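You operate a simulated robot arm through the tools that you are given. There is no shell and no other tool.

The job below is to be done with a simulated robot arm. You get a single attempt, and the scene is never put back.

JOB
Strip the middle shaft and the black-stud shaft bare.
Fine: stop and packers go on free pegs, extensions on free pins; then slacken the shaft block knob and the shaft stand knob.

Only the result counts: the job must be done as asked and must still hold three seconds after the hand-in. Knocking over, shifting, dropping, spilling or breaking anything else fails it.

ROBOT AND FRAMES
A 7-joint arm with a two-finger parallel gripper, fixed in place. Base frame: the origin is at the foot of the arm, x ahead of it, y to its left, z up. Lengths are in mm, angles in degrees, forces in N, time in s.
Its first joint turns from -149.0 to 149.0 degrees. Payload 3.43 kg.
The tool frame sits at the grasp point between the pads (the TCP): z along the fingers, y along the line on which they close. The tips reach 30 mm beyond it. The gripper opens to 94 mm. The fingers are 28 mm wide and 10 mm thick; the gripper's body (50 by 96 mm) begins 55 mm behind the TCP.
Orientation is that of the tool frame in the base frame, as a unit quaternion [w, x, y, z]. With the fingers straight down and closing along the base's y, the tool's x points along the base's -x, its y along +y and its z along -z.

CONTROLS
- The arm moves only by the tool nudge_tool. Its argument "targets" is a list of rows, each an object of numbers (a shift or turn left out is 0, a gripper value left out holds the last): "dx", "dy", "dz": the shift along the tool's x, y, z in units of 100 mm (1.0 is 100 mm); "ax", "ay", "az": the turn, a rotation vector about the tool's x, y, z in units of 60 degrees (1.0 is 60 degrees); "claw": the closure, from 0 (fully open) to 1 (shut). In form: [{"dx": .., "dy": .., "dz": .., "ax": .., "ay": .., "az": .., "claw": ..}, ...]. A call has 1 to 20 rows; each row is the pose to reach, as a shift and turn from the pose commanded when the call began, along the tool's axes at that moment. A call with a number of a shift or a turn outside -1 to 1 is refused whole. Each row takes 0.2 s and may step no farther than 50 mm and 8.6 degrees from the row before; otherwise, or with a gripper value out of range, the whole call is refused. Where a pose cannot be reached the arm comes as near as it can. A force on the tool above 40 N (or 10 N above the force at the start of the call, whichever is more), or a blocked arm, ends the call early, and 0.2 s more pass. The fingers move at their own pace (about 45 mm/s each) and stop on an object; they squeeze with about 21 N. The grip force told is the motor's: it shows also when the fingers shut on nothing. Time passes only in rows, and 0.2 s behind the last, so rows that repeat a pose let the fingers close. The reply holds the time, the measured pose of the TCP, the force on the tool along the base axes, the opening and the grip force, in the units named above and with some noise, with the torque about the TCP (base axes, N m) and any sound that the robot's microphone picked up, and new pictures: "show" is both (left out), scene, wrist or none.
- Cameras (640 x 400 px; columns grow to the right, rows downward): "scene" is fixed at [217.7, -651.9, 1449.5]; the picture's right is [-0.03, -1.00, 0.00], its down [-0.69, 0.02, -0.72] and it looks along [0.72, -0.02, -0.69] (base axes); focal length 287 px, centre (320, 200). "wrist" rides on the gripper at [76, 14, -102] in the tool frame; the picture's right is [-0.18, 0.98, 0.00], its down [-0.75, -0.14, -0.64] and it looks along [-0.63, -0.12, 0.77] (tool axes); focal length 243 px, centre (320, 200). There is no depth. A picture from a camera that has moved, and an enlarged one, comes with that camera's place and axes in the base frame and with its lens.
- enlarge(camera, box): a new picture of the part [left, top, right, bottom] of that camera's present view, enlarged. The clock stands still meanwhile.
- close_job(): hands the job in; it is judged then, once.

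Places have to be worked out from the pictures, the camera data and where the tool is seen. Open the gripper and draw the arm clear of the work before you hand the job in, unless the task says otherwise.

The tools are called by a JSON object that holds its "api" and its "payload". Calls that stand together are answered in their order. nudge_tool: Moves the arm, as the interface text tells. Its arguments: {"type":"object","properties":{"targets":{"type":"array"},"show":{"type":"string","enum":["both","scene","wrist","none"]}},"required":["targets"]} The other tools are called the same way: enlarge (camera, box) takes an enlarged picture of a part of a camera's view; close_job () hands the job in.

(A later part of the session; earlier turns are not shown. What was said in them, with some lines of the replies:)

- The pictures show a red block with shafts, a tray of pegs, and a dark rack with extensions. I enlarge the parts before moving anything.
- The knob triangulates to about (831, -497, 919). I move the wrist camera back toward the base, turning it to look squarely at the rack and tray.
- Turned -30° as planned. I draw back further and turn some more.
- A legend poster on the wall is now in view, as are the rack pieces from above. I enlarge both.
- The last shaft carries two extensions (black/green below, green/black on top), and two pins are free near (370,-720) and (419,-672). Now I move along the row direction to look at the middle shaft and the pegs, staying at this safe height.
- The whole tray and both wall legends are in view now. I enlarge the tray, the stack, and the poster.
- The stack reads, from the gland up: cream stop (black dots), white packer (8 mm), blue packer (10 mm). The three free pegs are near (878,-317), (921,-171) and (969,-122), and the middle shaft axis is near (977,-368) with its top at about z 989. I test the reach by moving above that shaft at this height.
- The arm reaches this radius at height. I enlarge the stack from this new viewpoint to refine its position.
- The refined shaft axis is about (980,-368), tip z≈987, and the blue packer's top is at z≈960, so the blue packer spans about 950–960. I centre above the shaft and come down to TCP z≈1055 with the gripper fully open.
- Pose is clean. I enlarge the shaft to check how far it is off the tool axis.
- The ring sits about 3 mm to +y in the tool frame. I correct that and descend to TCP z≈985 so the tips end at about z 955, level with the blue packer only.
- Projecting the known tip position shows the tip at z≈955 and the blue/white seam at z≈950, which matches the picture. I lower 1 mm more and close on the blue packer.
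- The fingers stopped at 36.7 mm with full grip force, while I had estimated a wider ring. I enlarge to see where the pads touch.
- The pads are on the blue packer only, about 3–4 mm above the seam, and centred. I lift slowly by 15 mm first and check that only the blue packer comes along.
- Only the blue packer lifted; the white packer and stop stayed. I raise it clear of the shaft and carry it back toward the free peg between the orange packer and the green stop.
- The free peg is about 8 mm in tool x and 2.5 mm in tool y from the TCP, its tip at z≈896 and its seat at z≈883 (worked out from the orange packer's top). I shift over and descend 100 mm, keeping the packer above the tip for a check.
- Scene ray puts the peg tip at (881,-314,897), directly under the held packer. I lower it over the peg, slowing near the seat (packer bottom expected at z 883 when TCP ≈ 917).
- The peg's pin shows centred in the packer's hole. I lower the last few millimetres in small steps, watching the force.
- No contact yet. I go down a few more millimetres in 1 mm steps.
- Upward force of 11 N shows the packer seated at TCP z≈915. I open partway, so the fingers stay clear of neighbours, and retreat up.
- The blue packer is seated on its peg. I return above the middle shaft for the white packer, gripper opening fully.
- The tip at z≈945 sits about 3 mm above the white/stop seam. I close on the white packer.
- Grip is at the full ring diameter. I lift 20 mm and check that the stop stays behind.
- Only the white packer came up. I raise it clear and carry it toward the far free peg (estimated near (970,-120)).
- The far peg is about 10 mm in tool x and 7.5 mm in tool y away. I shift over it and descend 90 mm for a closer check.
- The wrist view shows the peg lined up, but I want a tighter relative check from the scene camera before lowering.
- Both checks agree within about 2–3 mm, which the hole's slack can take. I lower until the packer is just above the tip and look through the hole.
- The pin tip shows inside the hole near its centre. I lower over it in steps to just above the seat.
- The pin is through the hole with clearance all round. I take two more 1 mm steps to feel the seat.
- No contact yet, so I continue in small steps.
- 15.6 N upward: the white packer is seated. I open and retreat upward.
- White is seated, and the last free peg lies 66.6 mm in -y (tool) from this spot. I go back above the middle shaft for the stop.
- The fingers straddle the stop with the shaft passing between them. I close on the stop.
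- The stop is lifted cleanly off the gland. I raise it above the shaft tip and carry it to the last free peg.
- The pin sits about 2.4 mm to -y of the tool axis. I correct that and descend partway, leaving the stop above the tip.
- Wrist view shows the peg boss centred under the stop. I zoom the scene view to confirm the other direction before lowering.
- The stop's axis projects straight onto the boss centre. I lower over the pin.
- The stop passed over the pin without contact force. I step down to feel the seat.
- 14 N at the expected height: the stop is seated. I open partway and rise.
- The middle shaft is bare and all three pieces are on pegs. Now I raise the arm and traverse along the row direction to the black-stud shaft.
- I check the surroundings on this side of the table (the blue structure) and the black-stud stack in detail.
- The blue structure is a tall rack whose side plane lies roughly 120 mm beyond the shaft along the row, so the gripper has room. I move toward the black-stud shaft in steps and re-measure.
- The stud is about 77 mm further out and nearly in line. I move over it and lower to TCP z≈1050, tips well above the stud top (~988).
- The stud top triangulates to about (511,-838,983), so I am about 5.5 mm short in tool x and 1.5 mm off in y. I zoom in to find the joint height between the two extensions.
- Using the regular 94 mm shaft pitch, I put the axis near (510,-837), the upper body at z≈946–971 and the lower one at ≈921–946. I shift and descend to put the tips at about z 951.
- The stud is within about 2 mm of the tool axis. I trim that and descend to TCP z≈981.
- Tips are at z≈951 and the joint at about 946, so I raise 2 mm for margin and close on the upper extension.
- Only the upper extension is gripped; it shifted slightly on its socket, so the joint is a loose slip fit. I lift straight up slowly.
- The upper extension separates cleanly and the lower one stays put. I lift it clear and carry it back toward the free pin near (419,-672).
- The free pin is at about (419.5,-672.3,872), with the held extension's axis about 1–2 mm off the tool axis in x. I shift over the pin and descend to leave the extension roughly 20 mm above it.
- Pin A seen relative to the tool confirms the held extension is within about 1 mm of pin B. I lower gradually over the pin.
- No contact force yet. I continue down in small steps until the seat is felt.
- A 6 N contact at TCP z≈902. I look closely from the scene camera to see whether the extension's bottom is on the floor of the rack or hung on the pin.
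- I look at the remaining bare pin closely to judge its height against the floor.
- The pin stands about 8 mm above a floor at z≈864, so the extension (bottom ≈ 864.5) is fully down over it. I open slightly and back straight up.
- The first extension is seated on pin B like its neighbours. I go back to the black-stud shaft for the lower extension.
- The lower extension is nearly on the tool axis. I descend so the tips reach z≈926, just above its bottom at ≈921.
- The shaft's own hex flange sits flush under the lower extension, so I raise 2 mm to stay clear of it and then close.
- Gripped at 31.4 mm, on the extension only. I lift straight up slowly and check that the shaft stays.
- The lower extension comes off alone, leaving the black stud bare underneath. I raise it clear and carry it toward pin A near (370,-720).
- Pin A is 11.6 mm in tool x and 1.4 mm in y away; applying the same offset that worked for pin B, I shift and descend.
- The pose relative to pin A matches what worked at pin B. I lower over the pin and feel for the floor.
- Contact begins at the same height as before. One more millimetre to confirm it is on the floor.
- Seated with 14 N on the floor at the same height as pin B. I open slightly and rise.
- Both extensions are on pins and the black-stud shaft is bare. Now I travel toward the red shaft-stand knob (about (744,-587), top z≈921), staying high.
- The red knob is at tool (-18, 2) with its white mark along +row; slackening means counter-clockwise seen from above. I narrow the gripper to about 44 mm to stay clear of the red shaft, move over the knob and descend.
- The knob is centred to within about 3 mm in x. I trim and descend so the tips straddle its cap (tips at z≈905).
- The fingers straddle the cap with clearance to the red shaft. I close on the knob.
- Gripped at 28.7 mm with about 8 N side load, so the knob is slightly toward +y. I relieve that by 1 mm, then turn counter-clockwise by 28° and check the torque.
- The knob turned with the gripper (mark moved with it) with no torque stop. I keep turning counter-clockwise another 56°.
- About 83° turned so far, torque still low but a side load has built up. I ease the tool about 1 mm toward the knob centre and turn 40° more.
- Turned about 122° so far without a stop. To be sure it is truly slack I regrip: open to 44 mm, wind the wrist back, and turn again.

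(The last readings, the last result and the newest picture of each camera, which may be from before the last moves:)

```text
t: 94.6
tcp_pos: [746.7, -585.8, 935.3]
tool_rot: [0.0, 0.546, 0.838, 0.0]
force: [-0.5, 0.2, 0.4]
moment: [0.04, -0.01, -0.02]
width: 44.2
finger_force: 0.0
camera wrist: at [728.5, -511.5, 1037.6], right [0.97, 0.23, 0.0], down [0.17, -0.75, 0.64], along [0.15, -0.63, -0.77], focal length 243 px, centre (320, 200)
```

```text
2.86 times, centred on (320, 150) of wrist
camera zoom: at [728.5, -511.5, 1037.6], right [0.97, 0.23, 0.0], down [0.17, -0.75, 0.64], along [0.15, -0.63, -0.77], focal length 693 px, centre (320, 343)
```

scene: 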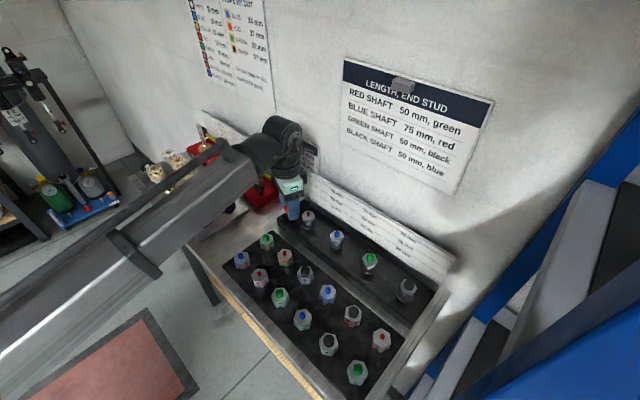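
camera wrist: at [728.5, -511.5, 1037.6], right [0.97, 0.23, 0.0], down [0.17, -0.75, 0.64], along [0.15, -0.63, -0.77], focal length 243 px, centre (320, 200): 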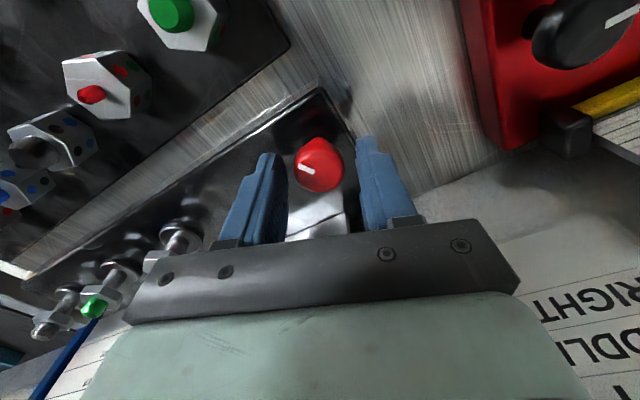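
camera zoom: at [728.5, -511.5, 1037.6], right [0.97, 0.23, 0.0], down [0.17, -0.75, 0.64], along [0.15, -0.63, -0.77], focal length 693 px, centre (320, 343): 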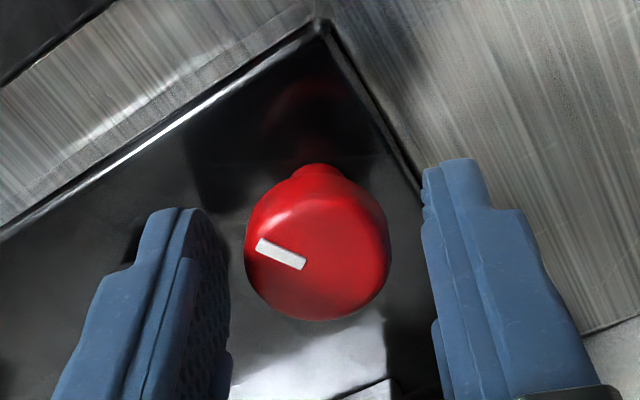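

The mark confirms the knob stayed at its new angle, about 122° counter-clockwise. I regrip and add some 40° more for a generous slackening.

{"api": "nudge_tool", "payload": {"targets": [{"dy": -0.005, "claw": 1}, {"dy": -0.005, "claw": 1}, {"dy": -0.005, "claw": 1}, {"dy": -0.005, "claw": 1}, {"dy": -0.005, "az": -0.13, "claw": 1}, {"dy": -0.005, "az": -0.26}, {"dy": -0.005, "az": -0.39}, {"dy": -0.005, "az": -0.52}, {"dy": -0.005, "az": -0.65}, {"dy": -0.005, "az": -0.65}], "show": "wrist"}}

{"api": "enlarge", "payload": {"camera": "wrist", "box": [240, 80, 400, 220]}}

```text
t: 96.8
tcp_pos: [747.7, -585.3, 934.5]
tool_rot: [0.0, 0.234, 0.972, 0.0]
force: [5.5, 2.7, 1.2]
moment: [0.13, -0.07, 0.03]
width: 28.7
finger_force: 45.1
camera wrist: at [684.6, -539.6, 1037.7], right [0.61, 0.79, 0.0], down [0.61, -0.47, 0.64], along [0.51, -0.39, -0.77], focal length 243 px, centre (320, 200)
```

wrist: 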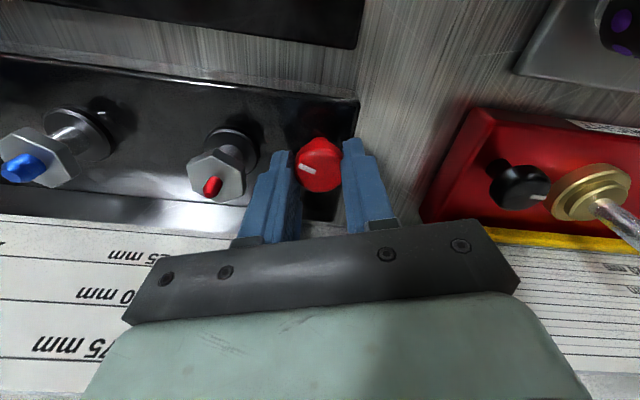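

```text
2.86 times, centred on (320, 150) of wrist
camera zoom: at [684.6, -539.6, 1037.7], right [0.61, 0.79, 0.0], down [0.61, -0.47, 0.64], along [0.51, -0.39, -0.77], focal length 693 px, centre (320, 343)
```

zoom: 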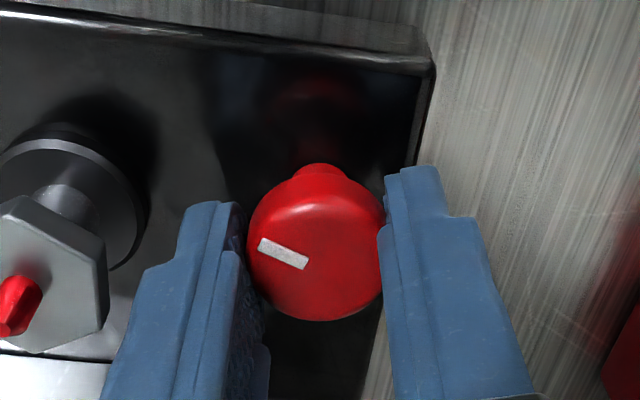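

The knob is now about 160° slackened and turned along with the fingers. I open, lift straight up, and then turn back to the row-aligned orientation.

{"api": "nudge_tool", "payload": {"targets": [{"claw": 0.53}, {"claw": 0.53}, {"claw": 0.53}, {"dz": -0.1}, {"dz": -0.4}, {"dz": -0.8}, {"dz": -1.0}, {"dz": -1.0, "az": 0.12}, {"dz": -1.0, "az": 0.24}, {"dz": -1.0, "az": 0.3}, {"dz": -1.0, "az": 0.3}]}}

{"api": "enlarge", "payload": {"camera": "scene", "box": [260, 170, 330, 240]}}

{"api": "enlarge", "payload": {"camera": "wrist", "box": [380, 20, 600, 200]}}

```text
t: 99.2
tcp_pos: [746.5, -587.4, 1036.1]
tool_rot: [0.0, 0.384, 0.923, 0.0]
force: [-0.4, 0.2, 0.3]
moment: [-0.04, 0.0, 0.01]
width: 44.2
finger_force: 0.0
camera wrist: at [702.1, -523.3, 1137.7], right [0.83, 0.56, 0.0], down [0.43, -0.63, 0.64], along [0.36, -0.53, -0.77], focal length 243 px, centre (320, 200)
```

scene: 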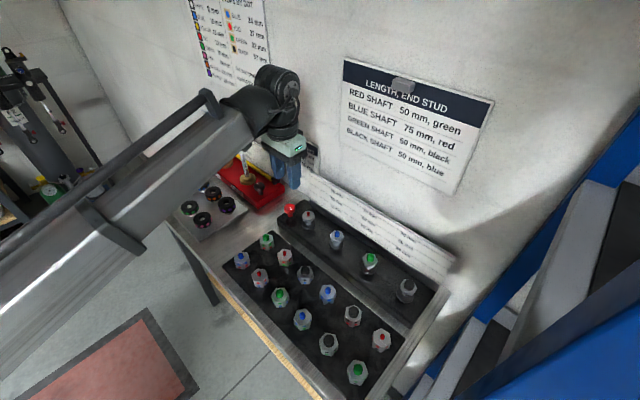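
wrist: 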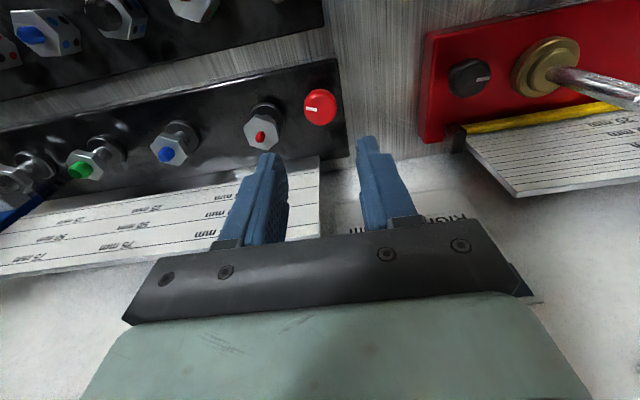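

```text
5.71 times, centred on (295, 205) of scene
camera zoom: at [217.7, -651.9, 1449.5], right [-0.03, -1.0, 0.0], down [-0.69, 0.02, -0.72], along [0.72, -0.02, -0.69], focal length 1640 px, centre (463, 171)
```

zoom: 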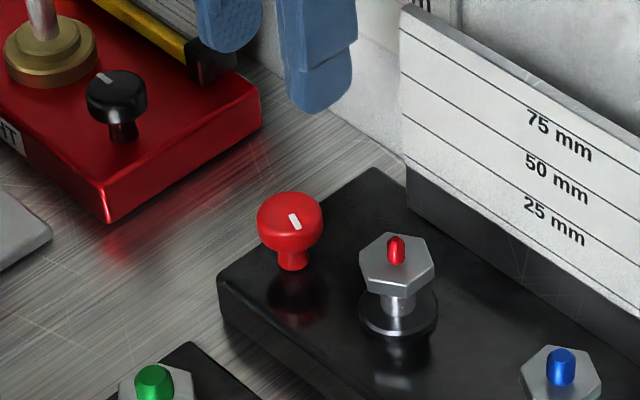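

```text
2.22 times, centred on (490, 110) of wrist
camera zoom: at [702.1, -523.3, 1137.7], right [0.83, 0.56, 0.0], down [0.43, -0.63, 0.64], along [0.36, -0.53, -0.77], focal length 539 px, centre (-58, 400)
```

zoom: 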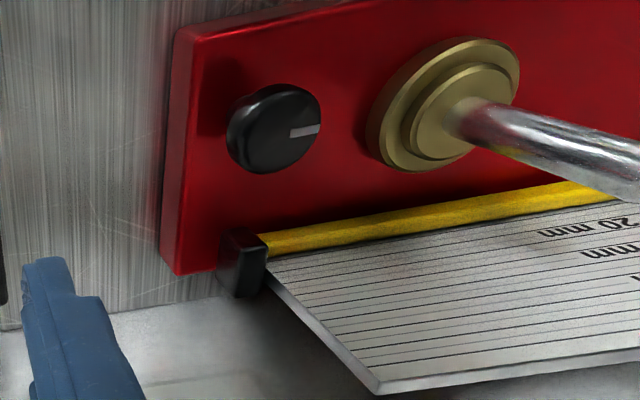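

The red knob's mark is clearly turned about 160°. I move along the row to the black shaft-block knob.

{"api": "nudge_tool", "payload": {"targets": [{"dz": -0.1, "dy": 0.3}, {"dz": -0.1, "dy": 0.7}, {"dz": -0.1, "dy": 1.0}], "show": "none"}}

{"api": "nudge_tool", "payload": {"targets": [{"dx": 0.0, "dy": 0.15}, {"dx": 0.0, "dy": 0.24}, {"dx": 0.0, "dy": 0.24}]}}

{"api": "enlarge", "payload": {"camera": "wrist", "box": [240, 60, 400, 200]}}

```text
t: 100.0
tcp_pos: [817.3, -515.4, 1046.0]
tool_rot: [0.0, 0.385, 0.923, 0.0]
force: [-0.7, 1.0, 0.0]
moment: [0.0, 0.02, -0.02]
width: 44.1
finger_force: 0.1
```

```text
t: 100.8
tcp_pos: [834.3, -499.3, 1045.5]
tool_rot: [0.0, 0.384, 0.923, 0.0]
force: [0.2, 0.0, 0.7]
moment: [0.01, -0.01, -0.02]
width: 44.1
finger_force: 0.1
camera wrist: at [790.0, -435.4, 1147.6], right [0.83, 0.56, 0.0], down [0.43, -0.63, 0.64], along [0.36, -0.53, -0.77], focal length 243 px, centre (320, 200)
```

scene: 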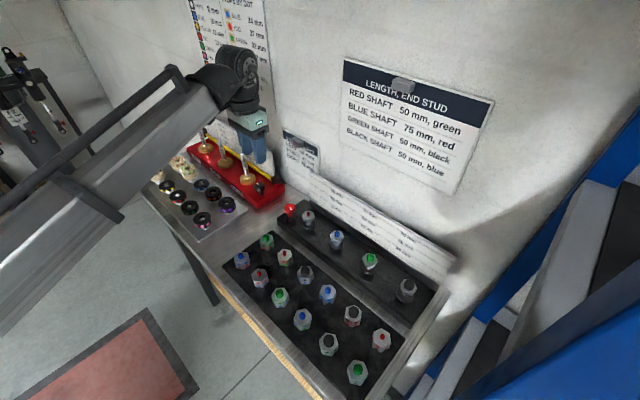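
wrist: 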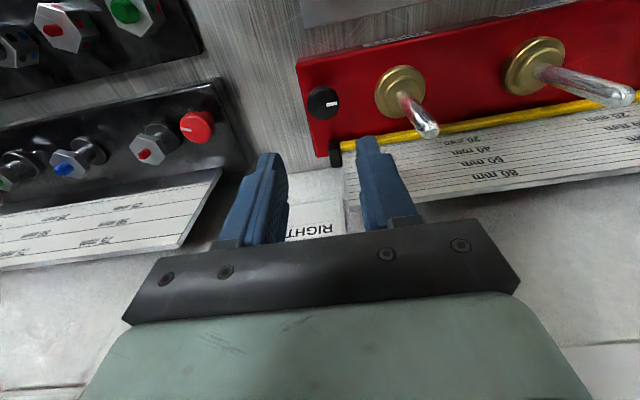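

```text
2.86 times, centred on (320, 130) of wrist
camera zoom: at [790.0, -435.4, 1147.6], right [0.83, 0.56, 0.0], down [0.43, -0.63, 0.64], along [0.36, -0.53, -0.77], focal length 693 px, centre (320, 400)
```

zoom: 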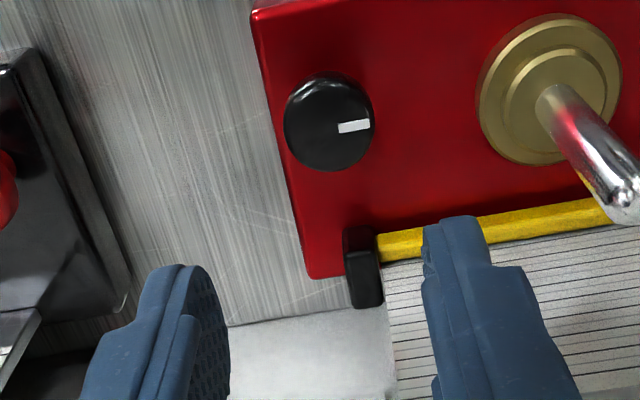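

The black knob is 2 mm in x and 3 mm in y off the axis. I correct and descend partway for a final check.

{"api": "nudge_tool", "payload": {"targets": [{"dx": 0.022, "dy": 0.029}, {"dx": 0.022, "dy": 0.029, "dz": 0.4}, {"dx": 0.022, "dy": 0.029, "dz": 0.75}, {"dx": 0.022, "dy": 0.029, "dz": 0.75}], "show": "wrist"}}

{"api": "enlarge", "payload": {"camera": "wrist", "box": [240, 60, 400, 200]}}

{"api": "enlarge", "payload": {"camera": "scene", "box": [225, 145, 295, 215]}}

```text
t: 101.8
tcp_pos: [836.1, -495.8, 969.7]
tool_rot: [0.0, 0.383, 0.924, 0.0]
force: [-0.3, 0.0, 0.7]
moment: [0.04, 0.0, -0.01]
width: 44.4
finger_force: 0.1
camera wrist: at [791.1, -432.2, 1071.8], right [0.83, 0.56, 0.0], down [0.43, -0.63, 0.64], along [0.36, -0.53, -0.77], focal length 243 px, centre (320, 200)
```

wrist: 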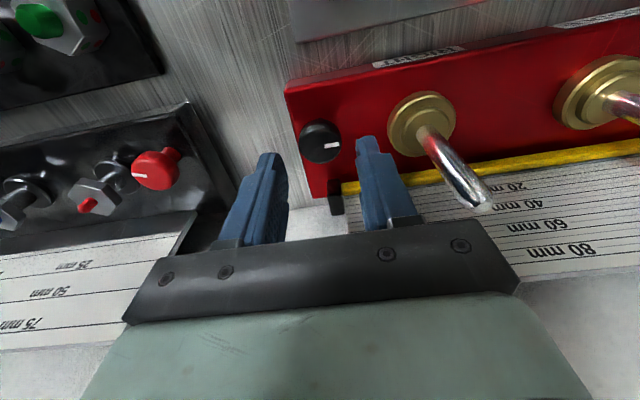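

```text
2.86 times, centred on (320, 130) of wrist
camera zoom: at [791.1, -432.2, 1071.8], right [0.83, 0.56, 0.0], down [0.43, -0.63, 0.64], along [0.36, -0.53, -0.77], focal length 693 px, centre (320, 400)
```

zoom: 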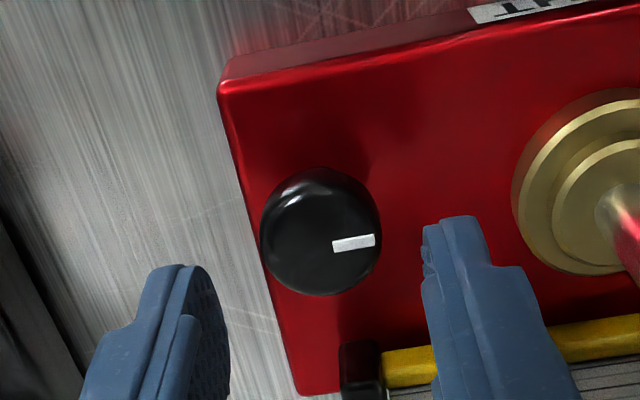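

```text
5.71 times, centred on (260, 180) of scene
camera zoom: at [217.7, -651.9, 1449.5], right [-0.03, -1.0, 0.0], down [-0.69, 0.02, -0.72], along [0.72, -0.02, -0.69], focal length 1640 px, centre (663, 314)
```

zoom: 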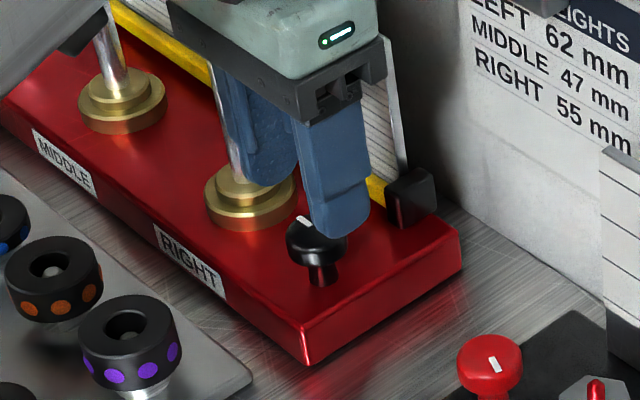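

The black knob is centred and the fingers clear the right gland. I descend to TCP z≈934 and close on it.

{"api": "nudge_tool", "payload": {"targets": [{"dy": 0.005, "dz": 0.15}, {"dy": 0.005, "dz": 0.3}, {"dy": 0.005, "dz": 0.36}, {"dy": 0.005, "dz": 0.36}], "show": "none"}}

{"api": "enlarge", "payload": {"camera": "wrist", "box": [240, 80, 400, 220]}}

{"api": "enlarge", "payload": {"camera": "scene", "box": [225, 145, 295, 215]}}

```text
t: 102.8
tcp_pos: [835.1, -494.9, 933.9]
tool_rot: [0.0, 0.384, 0.923, 0.0]
force: [0.5, -1.0, -0.3]
moment: [-0.01, 0.02, 0.03]
width: 44.4
finger_force: 0.1
```

```text
2.86 times, centred on (320, 150) of wrist
camera zoom: at [791.1, -431.8, 1035.8], right [0.83, 0.56, 0.0], down [0.43, -0.63, 0.64], along [0.36, -0.53, -0.77], focal length 693 px, centre (320, 343)
```

zoom: 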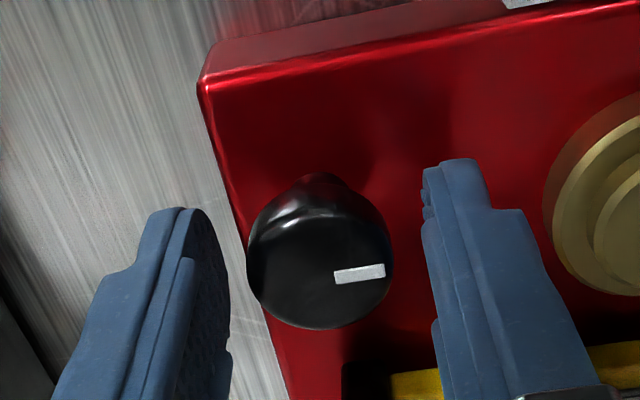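

```text
5.71 times, centred on (260, 180) of scene
camera zoom: at [217.7, -651.9, 1449.5], right [-0.03, -1.0, 0.0], down [-0.69, 0.02, -0.72], along [0.72, -0.02, -0.69], focal length 1640 px, centre (663, 314)
```

zoom: 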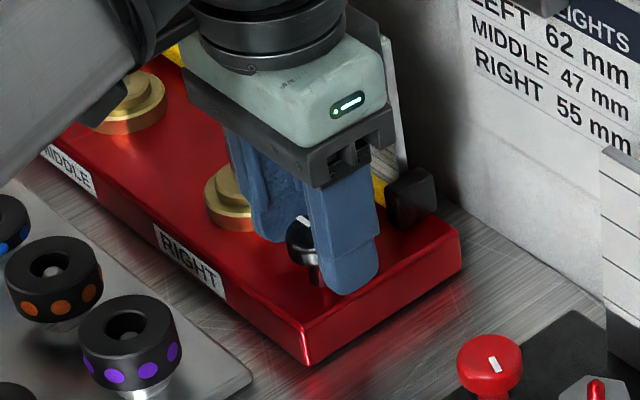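

Everything is centred. I close on the black knob and turn counter-clockwise 28° first.

{"api": "nudge_tool", "payload": {"targets": [{"claw": 1}, {"claw": 1}, {"claw": 1}, {"claw": 1}, {"claw": 1}, {"az": -0.117}, {"az": -0.233}, {"az": -0.35}, {"az": -0.467}, {"az": -0.467}], "show": "none"}}

{"api": "enlarge", "payload": {"camera": "wrist", "box": [240, 80, 400, 220]}}

{"api": "enlarge", "payload": {"camera": "scene", "box": [225, 145, 295, 215]}}

```text
t: 105.0
tcp_pos: [835.6, -494.6, 933.4]
tool_rot: [0.0, 0.148, 0.989, -0.001]
force: [-3.4, -7.4, 0.2]
moment: [-0.17, 0.09, 0.0]
width: 28.9
finger_force: 45.0
```

```text
2.86 times, centred on (320, 150) of wrist
camera zoom: at [765.7, -460.4, 1036.1], right [0.46, 0.89, 0.0], down [0.68, -0.36, 0.64], along [0.57, -0.3, -0.77], focal length 693 px, centre (320, 343)
```

zoom: 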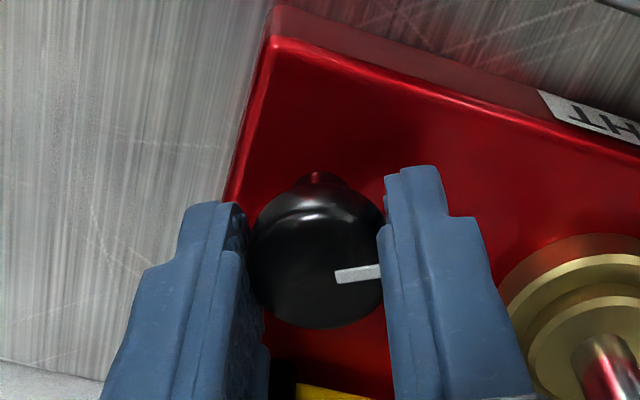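

```text
5.71 times, centred on (260, 180) of scene
camera zoom: at [217.7, -651.9, 1449.5], right [-0.03, -1.0, 0.0], down [-0.69, 0.02, -0.72], along [0.72, -0.02, -0.69], focal length 1640 px, centre (663, 314)
```

zoom: 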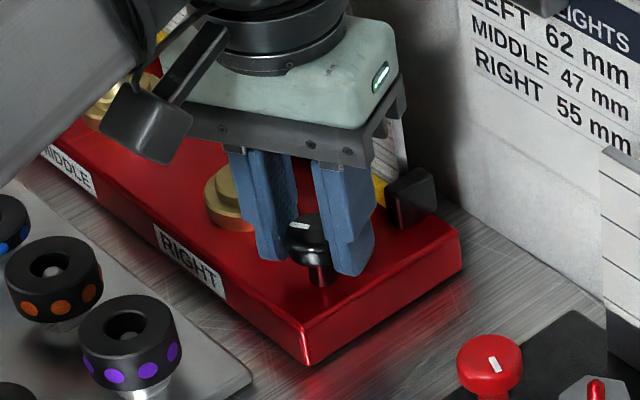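

The black knob turns with the fingers. I ease the small side load and turn another 55°.

{"api": "nudge_tool", "payload": {"targets": [{"dy": -0.007}, {"dy": -0.007, "az": -0.13}, {"dy": -0.007, "az": -0.26}, {"dy": -0.007, "az": -0.39}, {"dy": -0.007, "az": -0.52}, {"dy": -0.007, "az": -0.65}, {"dy": -0.007, "az": -0.78}, {"dy": -0.007, "az": -0.91}, {"dy": -0.007, "az": -0.91}], "show": "wrist"}}

{"api": "enlarge", "payload": {"camera": "wrist", "box": [240, 80, 400, 220]}}

{"api": "enlarge", "payload": {"camera": "scene", "box": [225, 145, 295, 215]}}

```text
t: 107.0
tcp_pos: [835.1, -496.4, 934.0]
tool_rot: [0.0, -0.323, 0.947, 0.0]
force: [-3.0, -13.9, -2.9]
moment: [-0.31, 0.01, 0.01]
width: 28.6
finger_force: 44.7
camera wrist: at [765.4, -532.3, 1036.5], right [-0.45, 0.89, 0.0], down [0.68, 0.35, 0.64], along [0.57, 0.29, -0.77], focal length 243 px, centre (320, 200)
```

wrist: 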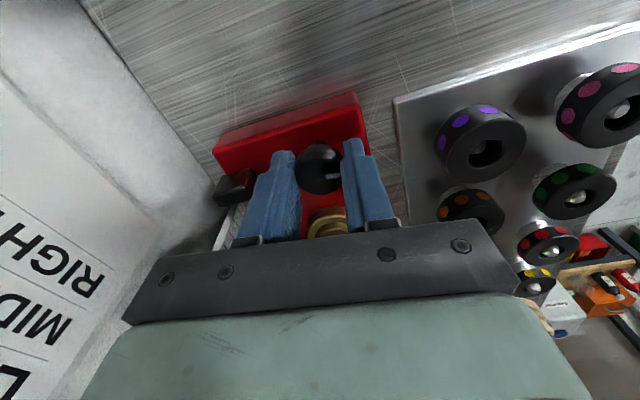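

```text
2.86 times, centred on (320, 150) of wrist
camera zoom: at [765.4, -532.3, 1036.5], right [-0.45, 0.89, 0.0], down [0.68, 0.35, 0.64], along [0.57, 0.29, -0.77], focal length 693 px, centre (320, 343)
```

zoom: 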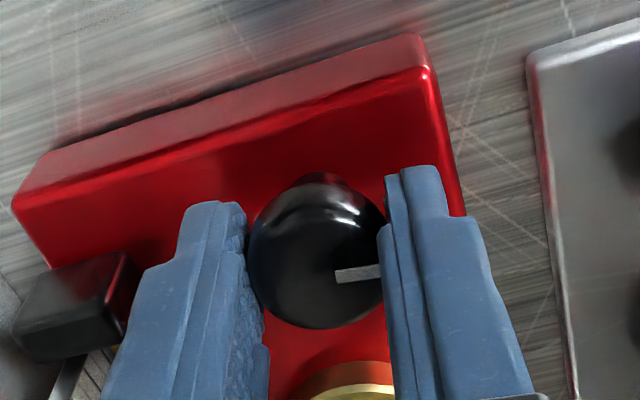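

```text
5.71 times, centred on (260, 180) of scene
camera zoom: at [217.7, -651.9, 1449.5], right [-0.03, -1.0, 0.0], down [-0.69, 0.02, -0.72], along [0.72, -0.02, -0.69], focal length 1640 px, centre (663, 314)
```

zoom: 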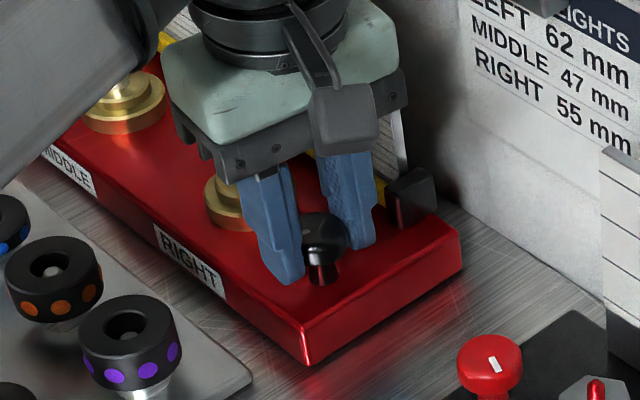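

About 83° done with no torque stop. I ease the side load and continue 39° more.

{"api": "nudge_tool", "payload": {"targets": [{"dy": -0.012}, {"dy": -0.012, "az": -0.13}, {"dy": -0.012, "az": -0.26}, {"dy": -0.012, "az": -0.39}, {"dy": -0.012, "az": -0.52}, {"dy": -0.012, "az": -0.65}, {"dy": -0.012, "az": -0.65}], "show": "none"}}

{"api": "enlarge", "payload": {"camera": "wrist", "box": [240, 80, 400, 220]}}

```text
t: 108.6
tcp_pos: [836.7, -496.8, 933.9]
tool_rot: [0.0, -0.619, 0.785, 0.0]
force: [-3.4, -10.1, -0.7]
moment: [-0.2, 0.0, 0.01]
width: 28.8
finger_force: 44.6
```

```text
2.86 times, centred on (320, 150) of wrist
camera zoom: at [803.5, -568.4, 1036.7], right [-0.91, 0.41, 0.0], down [0.31, 0.7, 0.64], along [0.26, 0.59, -0.77], focal length 693 px, centre (320, 343)
```

zoom: 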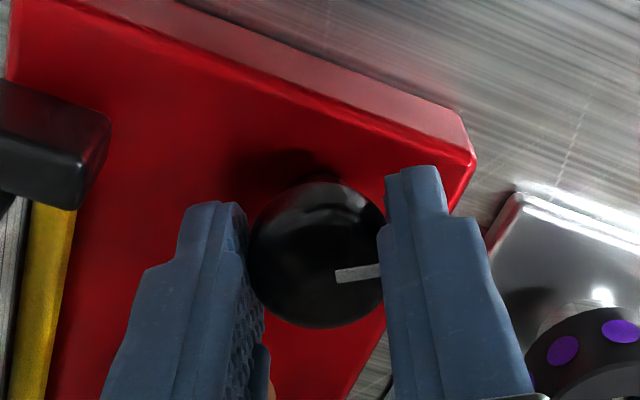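

The black knob is about 121° slackened. As with the red one, I open, wind back, regrip and add about 40°.

{"api": "nudge_tool", "payload": {"targets": [{"dy": 0.0, "claw": 0.53}, {"dy": 0.0, "claw": 0.53}, {"dy": 0.0, "claw": 0.53}], "show": "none"}}

{"api": "nudge_tool", "payload": {"targets": [{"az": 0.14}, {"az": 0.28}, {"az": 0.42}, {"az": 0.56}, {"az": 0.7}, {"az": 0.84}, {"az": 0.98}], "show": "none"}}

{"api": "nudge_tool", "payload": {"targets": [{"az": 0.14}, {"az": 0.28}, {"az": 0.42}, {"az": 0.56}, {"az": 0.7}, {"az": 0.84}, {"az": 0.98}], "show": "none"}}

{"api": "nudge_tool", "payload": {"targets": [{"az": 0.14}, {"az": 0.28}, {"az": 0.4}, {"az": 0.4}], "show": "wrist"}}

{"api": "enlarge", "payload": {"camera": "wrist", "box": [240, 80, 400, 220]}}

```text
t: 109.4
tcp_pos: [836.2, -495.6, 933.1]
tool_rot: [0.0, -0.62, 0.785, -0.001]
force: [0.8, 0.6, -0.7]
moment: [0.02, 0.01, 0.03]
width: 44.3
finger_force: 0.1
```

```text
t: 111.0
tcp_pos: [835.4, -496.1, 934.2]
tool_rot: [0.0, -0.152, 0.988, 0.0]
force: [0.8, -0.3, -0.1]
moment: [0.02, 0.01, 0.03]
width: 44.1
finger_force: 0.2
```

```text
t: 112.6
tcp_pos: [836.8, -496.2, 933.7]
tool_rot: [0.0, 0.352, 0.936, 0.001]
force: [0.1, -0.4, -0.7]
moment: [0.04, -0.01, -0.02]
width: 44.4
finger_force: 0.1
```

```text
t: 113.6
tcp_pos: [836.1, -497.6, 934.2]
tool_rot: [0.0, 0.538, 0.843, -0.001]
force: [0.4, 0.2, -0.5]
moment: [-0.01, 0.02, -0.02]
width: 44.2
finger_force: 0.0
camera wrist: at [816.2, -422.3, 1036.5], right [0.97, 0.24, 0.0], down [0.19, -0.74, 0.64], along [0.16, -0.62, -0.77], focal length 243 px, centre (320, 200)
```

wrist: 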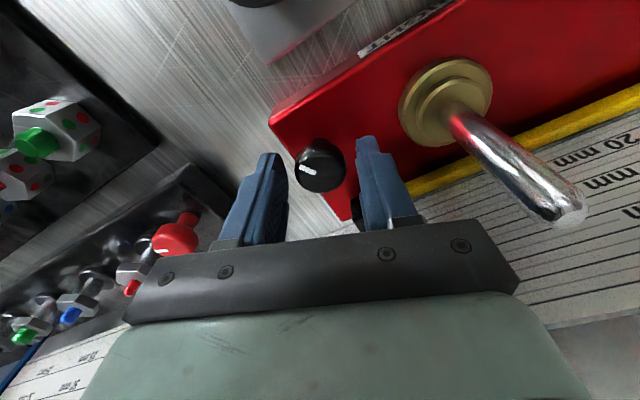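

```text
2.86 times, centred on (320, 150) of wrist
camera zoom: at [816.2, -422.3, 1036.5], right [0.97, 0.24, 0.0], down [0.19, -0.74, 0.64], along [0.16, -0.62, -0.77], focal length 693 px, centre (320, 343)
```

zoom: 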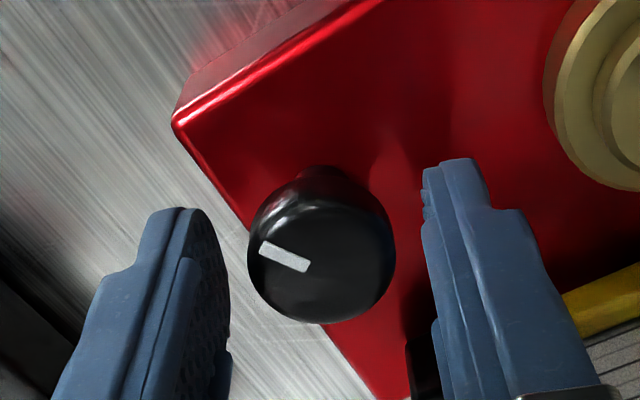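

The black knob held its new angle. I close again and turn about 39° further.

{"api": "nudge_tool", "payload": {"targets": [{"claw": 1}, {"claw": 1}, {"claw": 1}, {"claw": 1}, {"az": -0.13, "claw": 1}, {"az": -0.26}, {"az": -0.39}, {"az": -0.52}, {"az": -0.65}, {"az": -0.65}], "show": "none"}}

{"api": "enlarge", "payload": {"camera": "wrist", "box": [240, 80, 400, 220]}}

```text
t: 115.8
tcp_pos: [835.6, -496.7, 934.3]
tool_rot: [0.0, 0.225, 0.974, 0.0]
force: [9.8, 1.9, 3.9]
moment: [-0.01, -0.24, 0.03]
width: 28.8
finger_force: 44.5
```

```text
2.86 times, centred on (320, 150) of wrist
camera zoom: at [773.4, -450.8, 1036.4], right [0.6, 0.8, 0.0], down [0.61, -0.46, 0.64], along [0.52, -0.38, -0.77], focal length 693 px, centre (320, 343)
```

zoom: 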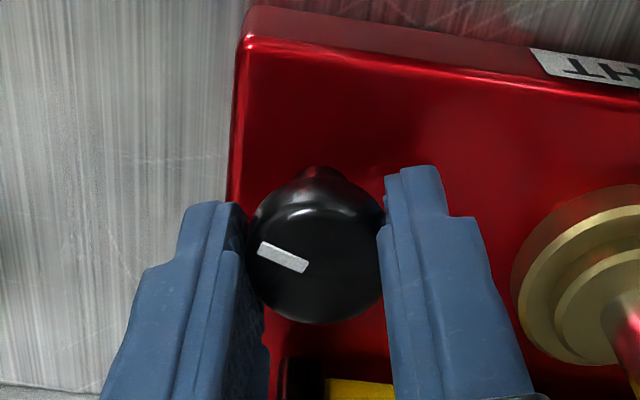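

Both knobs are now about 160° slackened. I open, lift straight up, and turn the wrist back.

{"api": "nudge_tool", "payload": {"targets": [{"claw": 0.53}, {"claw": 0.53}, {"claw": 0.53}, {"dz": -0.1}, {"dz": -0.4}, {"dz": -0.8}, {"dz": -1.0}, {"dz": -1.0, "az": 0.12}, {"dz": -1.0, "az": 0.24}, {"dz": -1.0, "az": 0.31}, {"dz": -1.0, "az": 0.31}], "show": "none"}}

{"api": "nudge_tool", "payload": {"targets": [{"dz": -0.4}, {"dx": 0.3, "dz": -0.7}, {"dx": 0.6, "dz": -0.9}, {"dx": 1.0, "dz": -0.9, "claw": 0}], "show": "none"}}

{"api": "nudge_tool", "payload": {"targets": [{"dx": 0.4}, {"dx": 0.8}, {"dx": 1.0}, {"dx": 1.0}], "show": "both"}}

{"api": "enlarge", "payload": {"camera": "scene", "box": [140, 110, 330, 240]}}

{"api": "enlarge", "payload": {"camera": "scene", "box": [210, 180, 470, 390]}}

```text
t: 118.2
tcp_pos: [835.1, -497.5, 1033.7]
tool_rot: [0.0, 0.382, 0.924, 0.0]
force: [-0.1, -0.6, 0.3]
moment: [-0.02, 0.02, 0.02]
width: 44.0
finger_force: 0.1
```

```text
t: 119.2
tcp_pos: [764.4, -426.5, 1124.2]
tool_rot: [0.0, 0.38, 0.925, 0.0]
force: [-0.6, 0.0, 0.1]
moment: [0.01, 0.02, 0.0]
width: 79.0
finger_force: 0.0
```

```text
t: 120.2
tcp_pos: [694.7, -354.8, 1123.7]
tool_rot: [0.0, 0.38, 0.925, 0.001]
force: [0.1, 0.0, -0.9]
moment: [0.0, -0.01, 0.01]
width: 93.9
finger_force: 0.0
camera wrist: at [649.8, -292.6, 1226.0], right [0.82, 0.57, 0.0], down [0.44, -0.63, 0.64], along [0.36, -0.53, -0.77], focal length 243 px, centre (320, 200)
```

scene: 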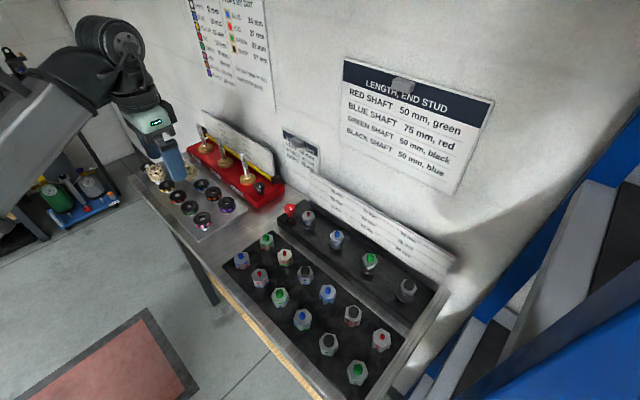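
wrist: 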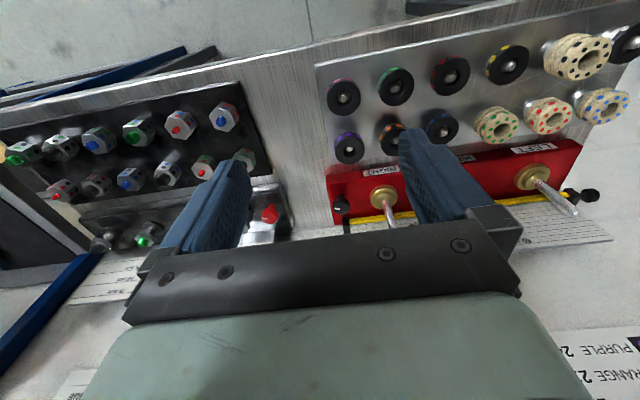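

```text
3.08 times, centred on (235, 175) of scene
camera zoom: at [217.7, -651.9, 1449.5], right [-0.03, -1.0, 0.0], down [-0.69, 0.02, -0.72], along [0.72, -0.02, -0.69], focal length 883 px, centre (582, 277)
```

zoom: 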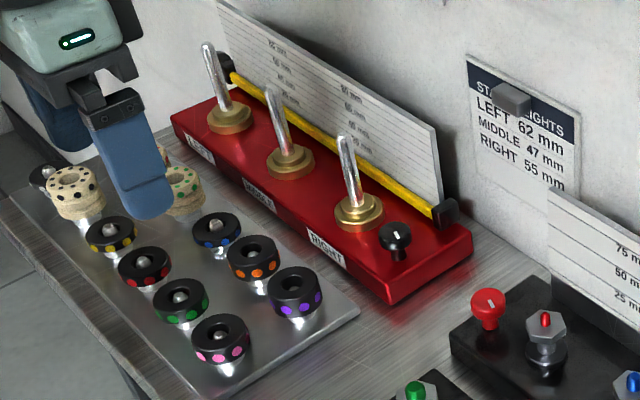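

```text
1.90 times, centred on (340, 285) of scene
camera zoom: at [217.7, -651.9, 1449.5], right [-0.03, -1.0, 0.0], down [-0.69, 0.02, -0.72], along [0.72, -0.02, -0.69], focal length 547 px, centre (282, 38)
```

zoom: 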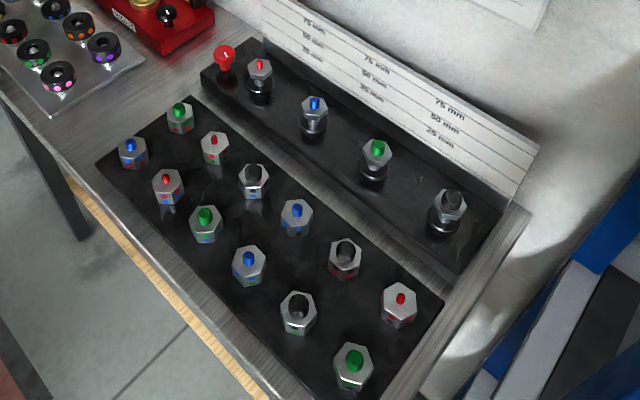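

Both target shafts are bare, all five pieces are on their pegs and pins, both knobs are slackened, and nothing else has moved. The gripper is open and well clear, so I hand in the job.

{"api": "close_job", "payload": {}}

```text
The job is handed in.
```

I stripped the middle shaft and the black-stud shaft bare and slackened both knobs, then handed the job in. I haven't seen the verdict.

- **Middle shaft:** the blue-dot and white-dot packers and the black-dot stop are each on their own free peg.
- **Black-stud shaft:** both extensions are on the two free pins, fully down on the floor of the rack.
- **Knobs:** I turned the red shaft stand knob and the black shaft block knob about 160° counter-clockwise. Neither has markings showing what counts as slack and neither reached a stop, so both the direction and the amount are my judgement.

In the last pictures nothing else had moved, and the gripper was open and clear of the work.
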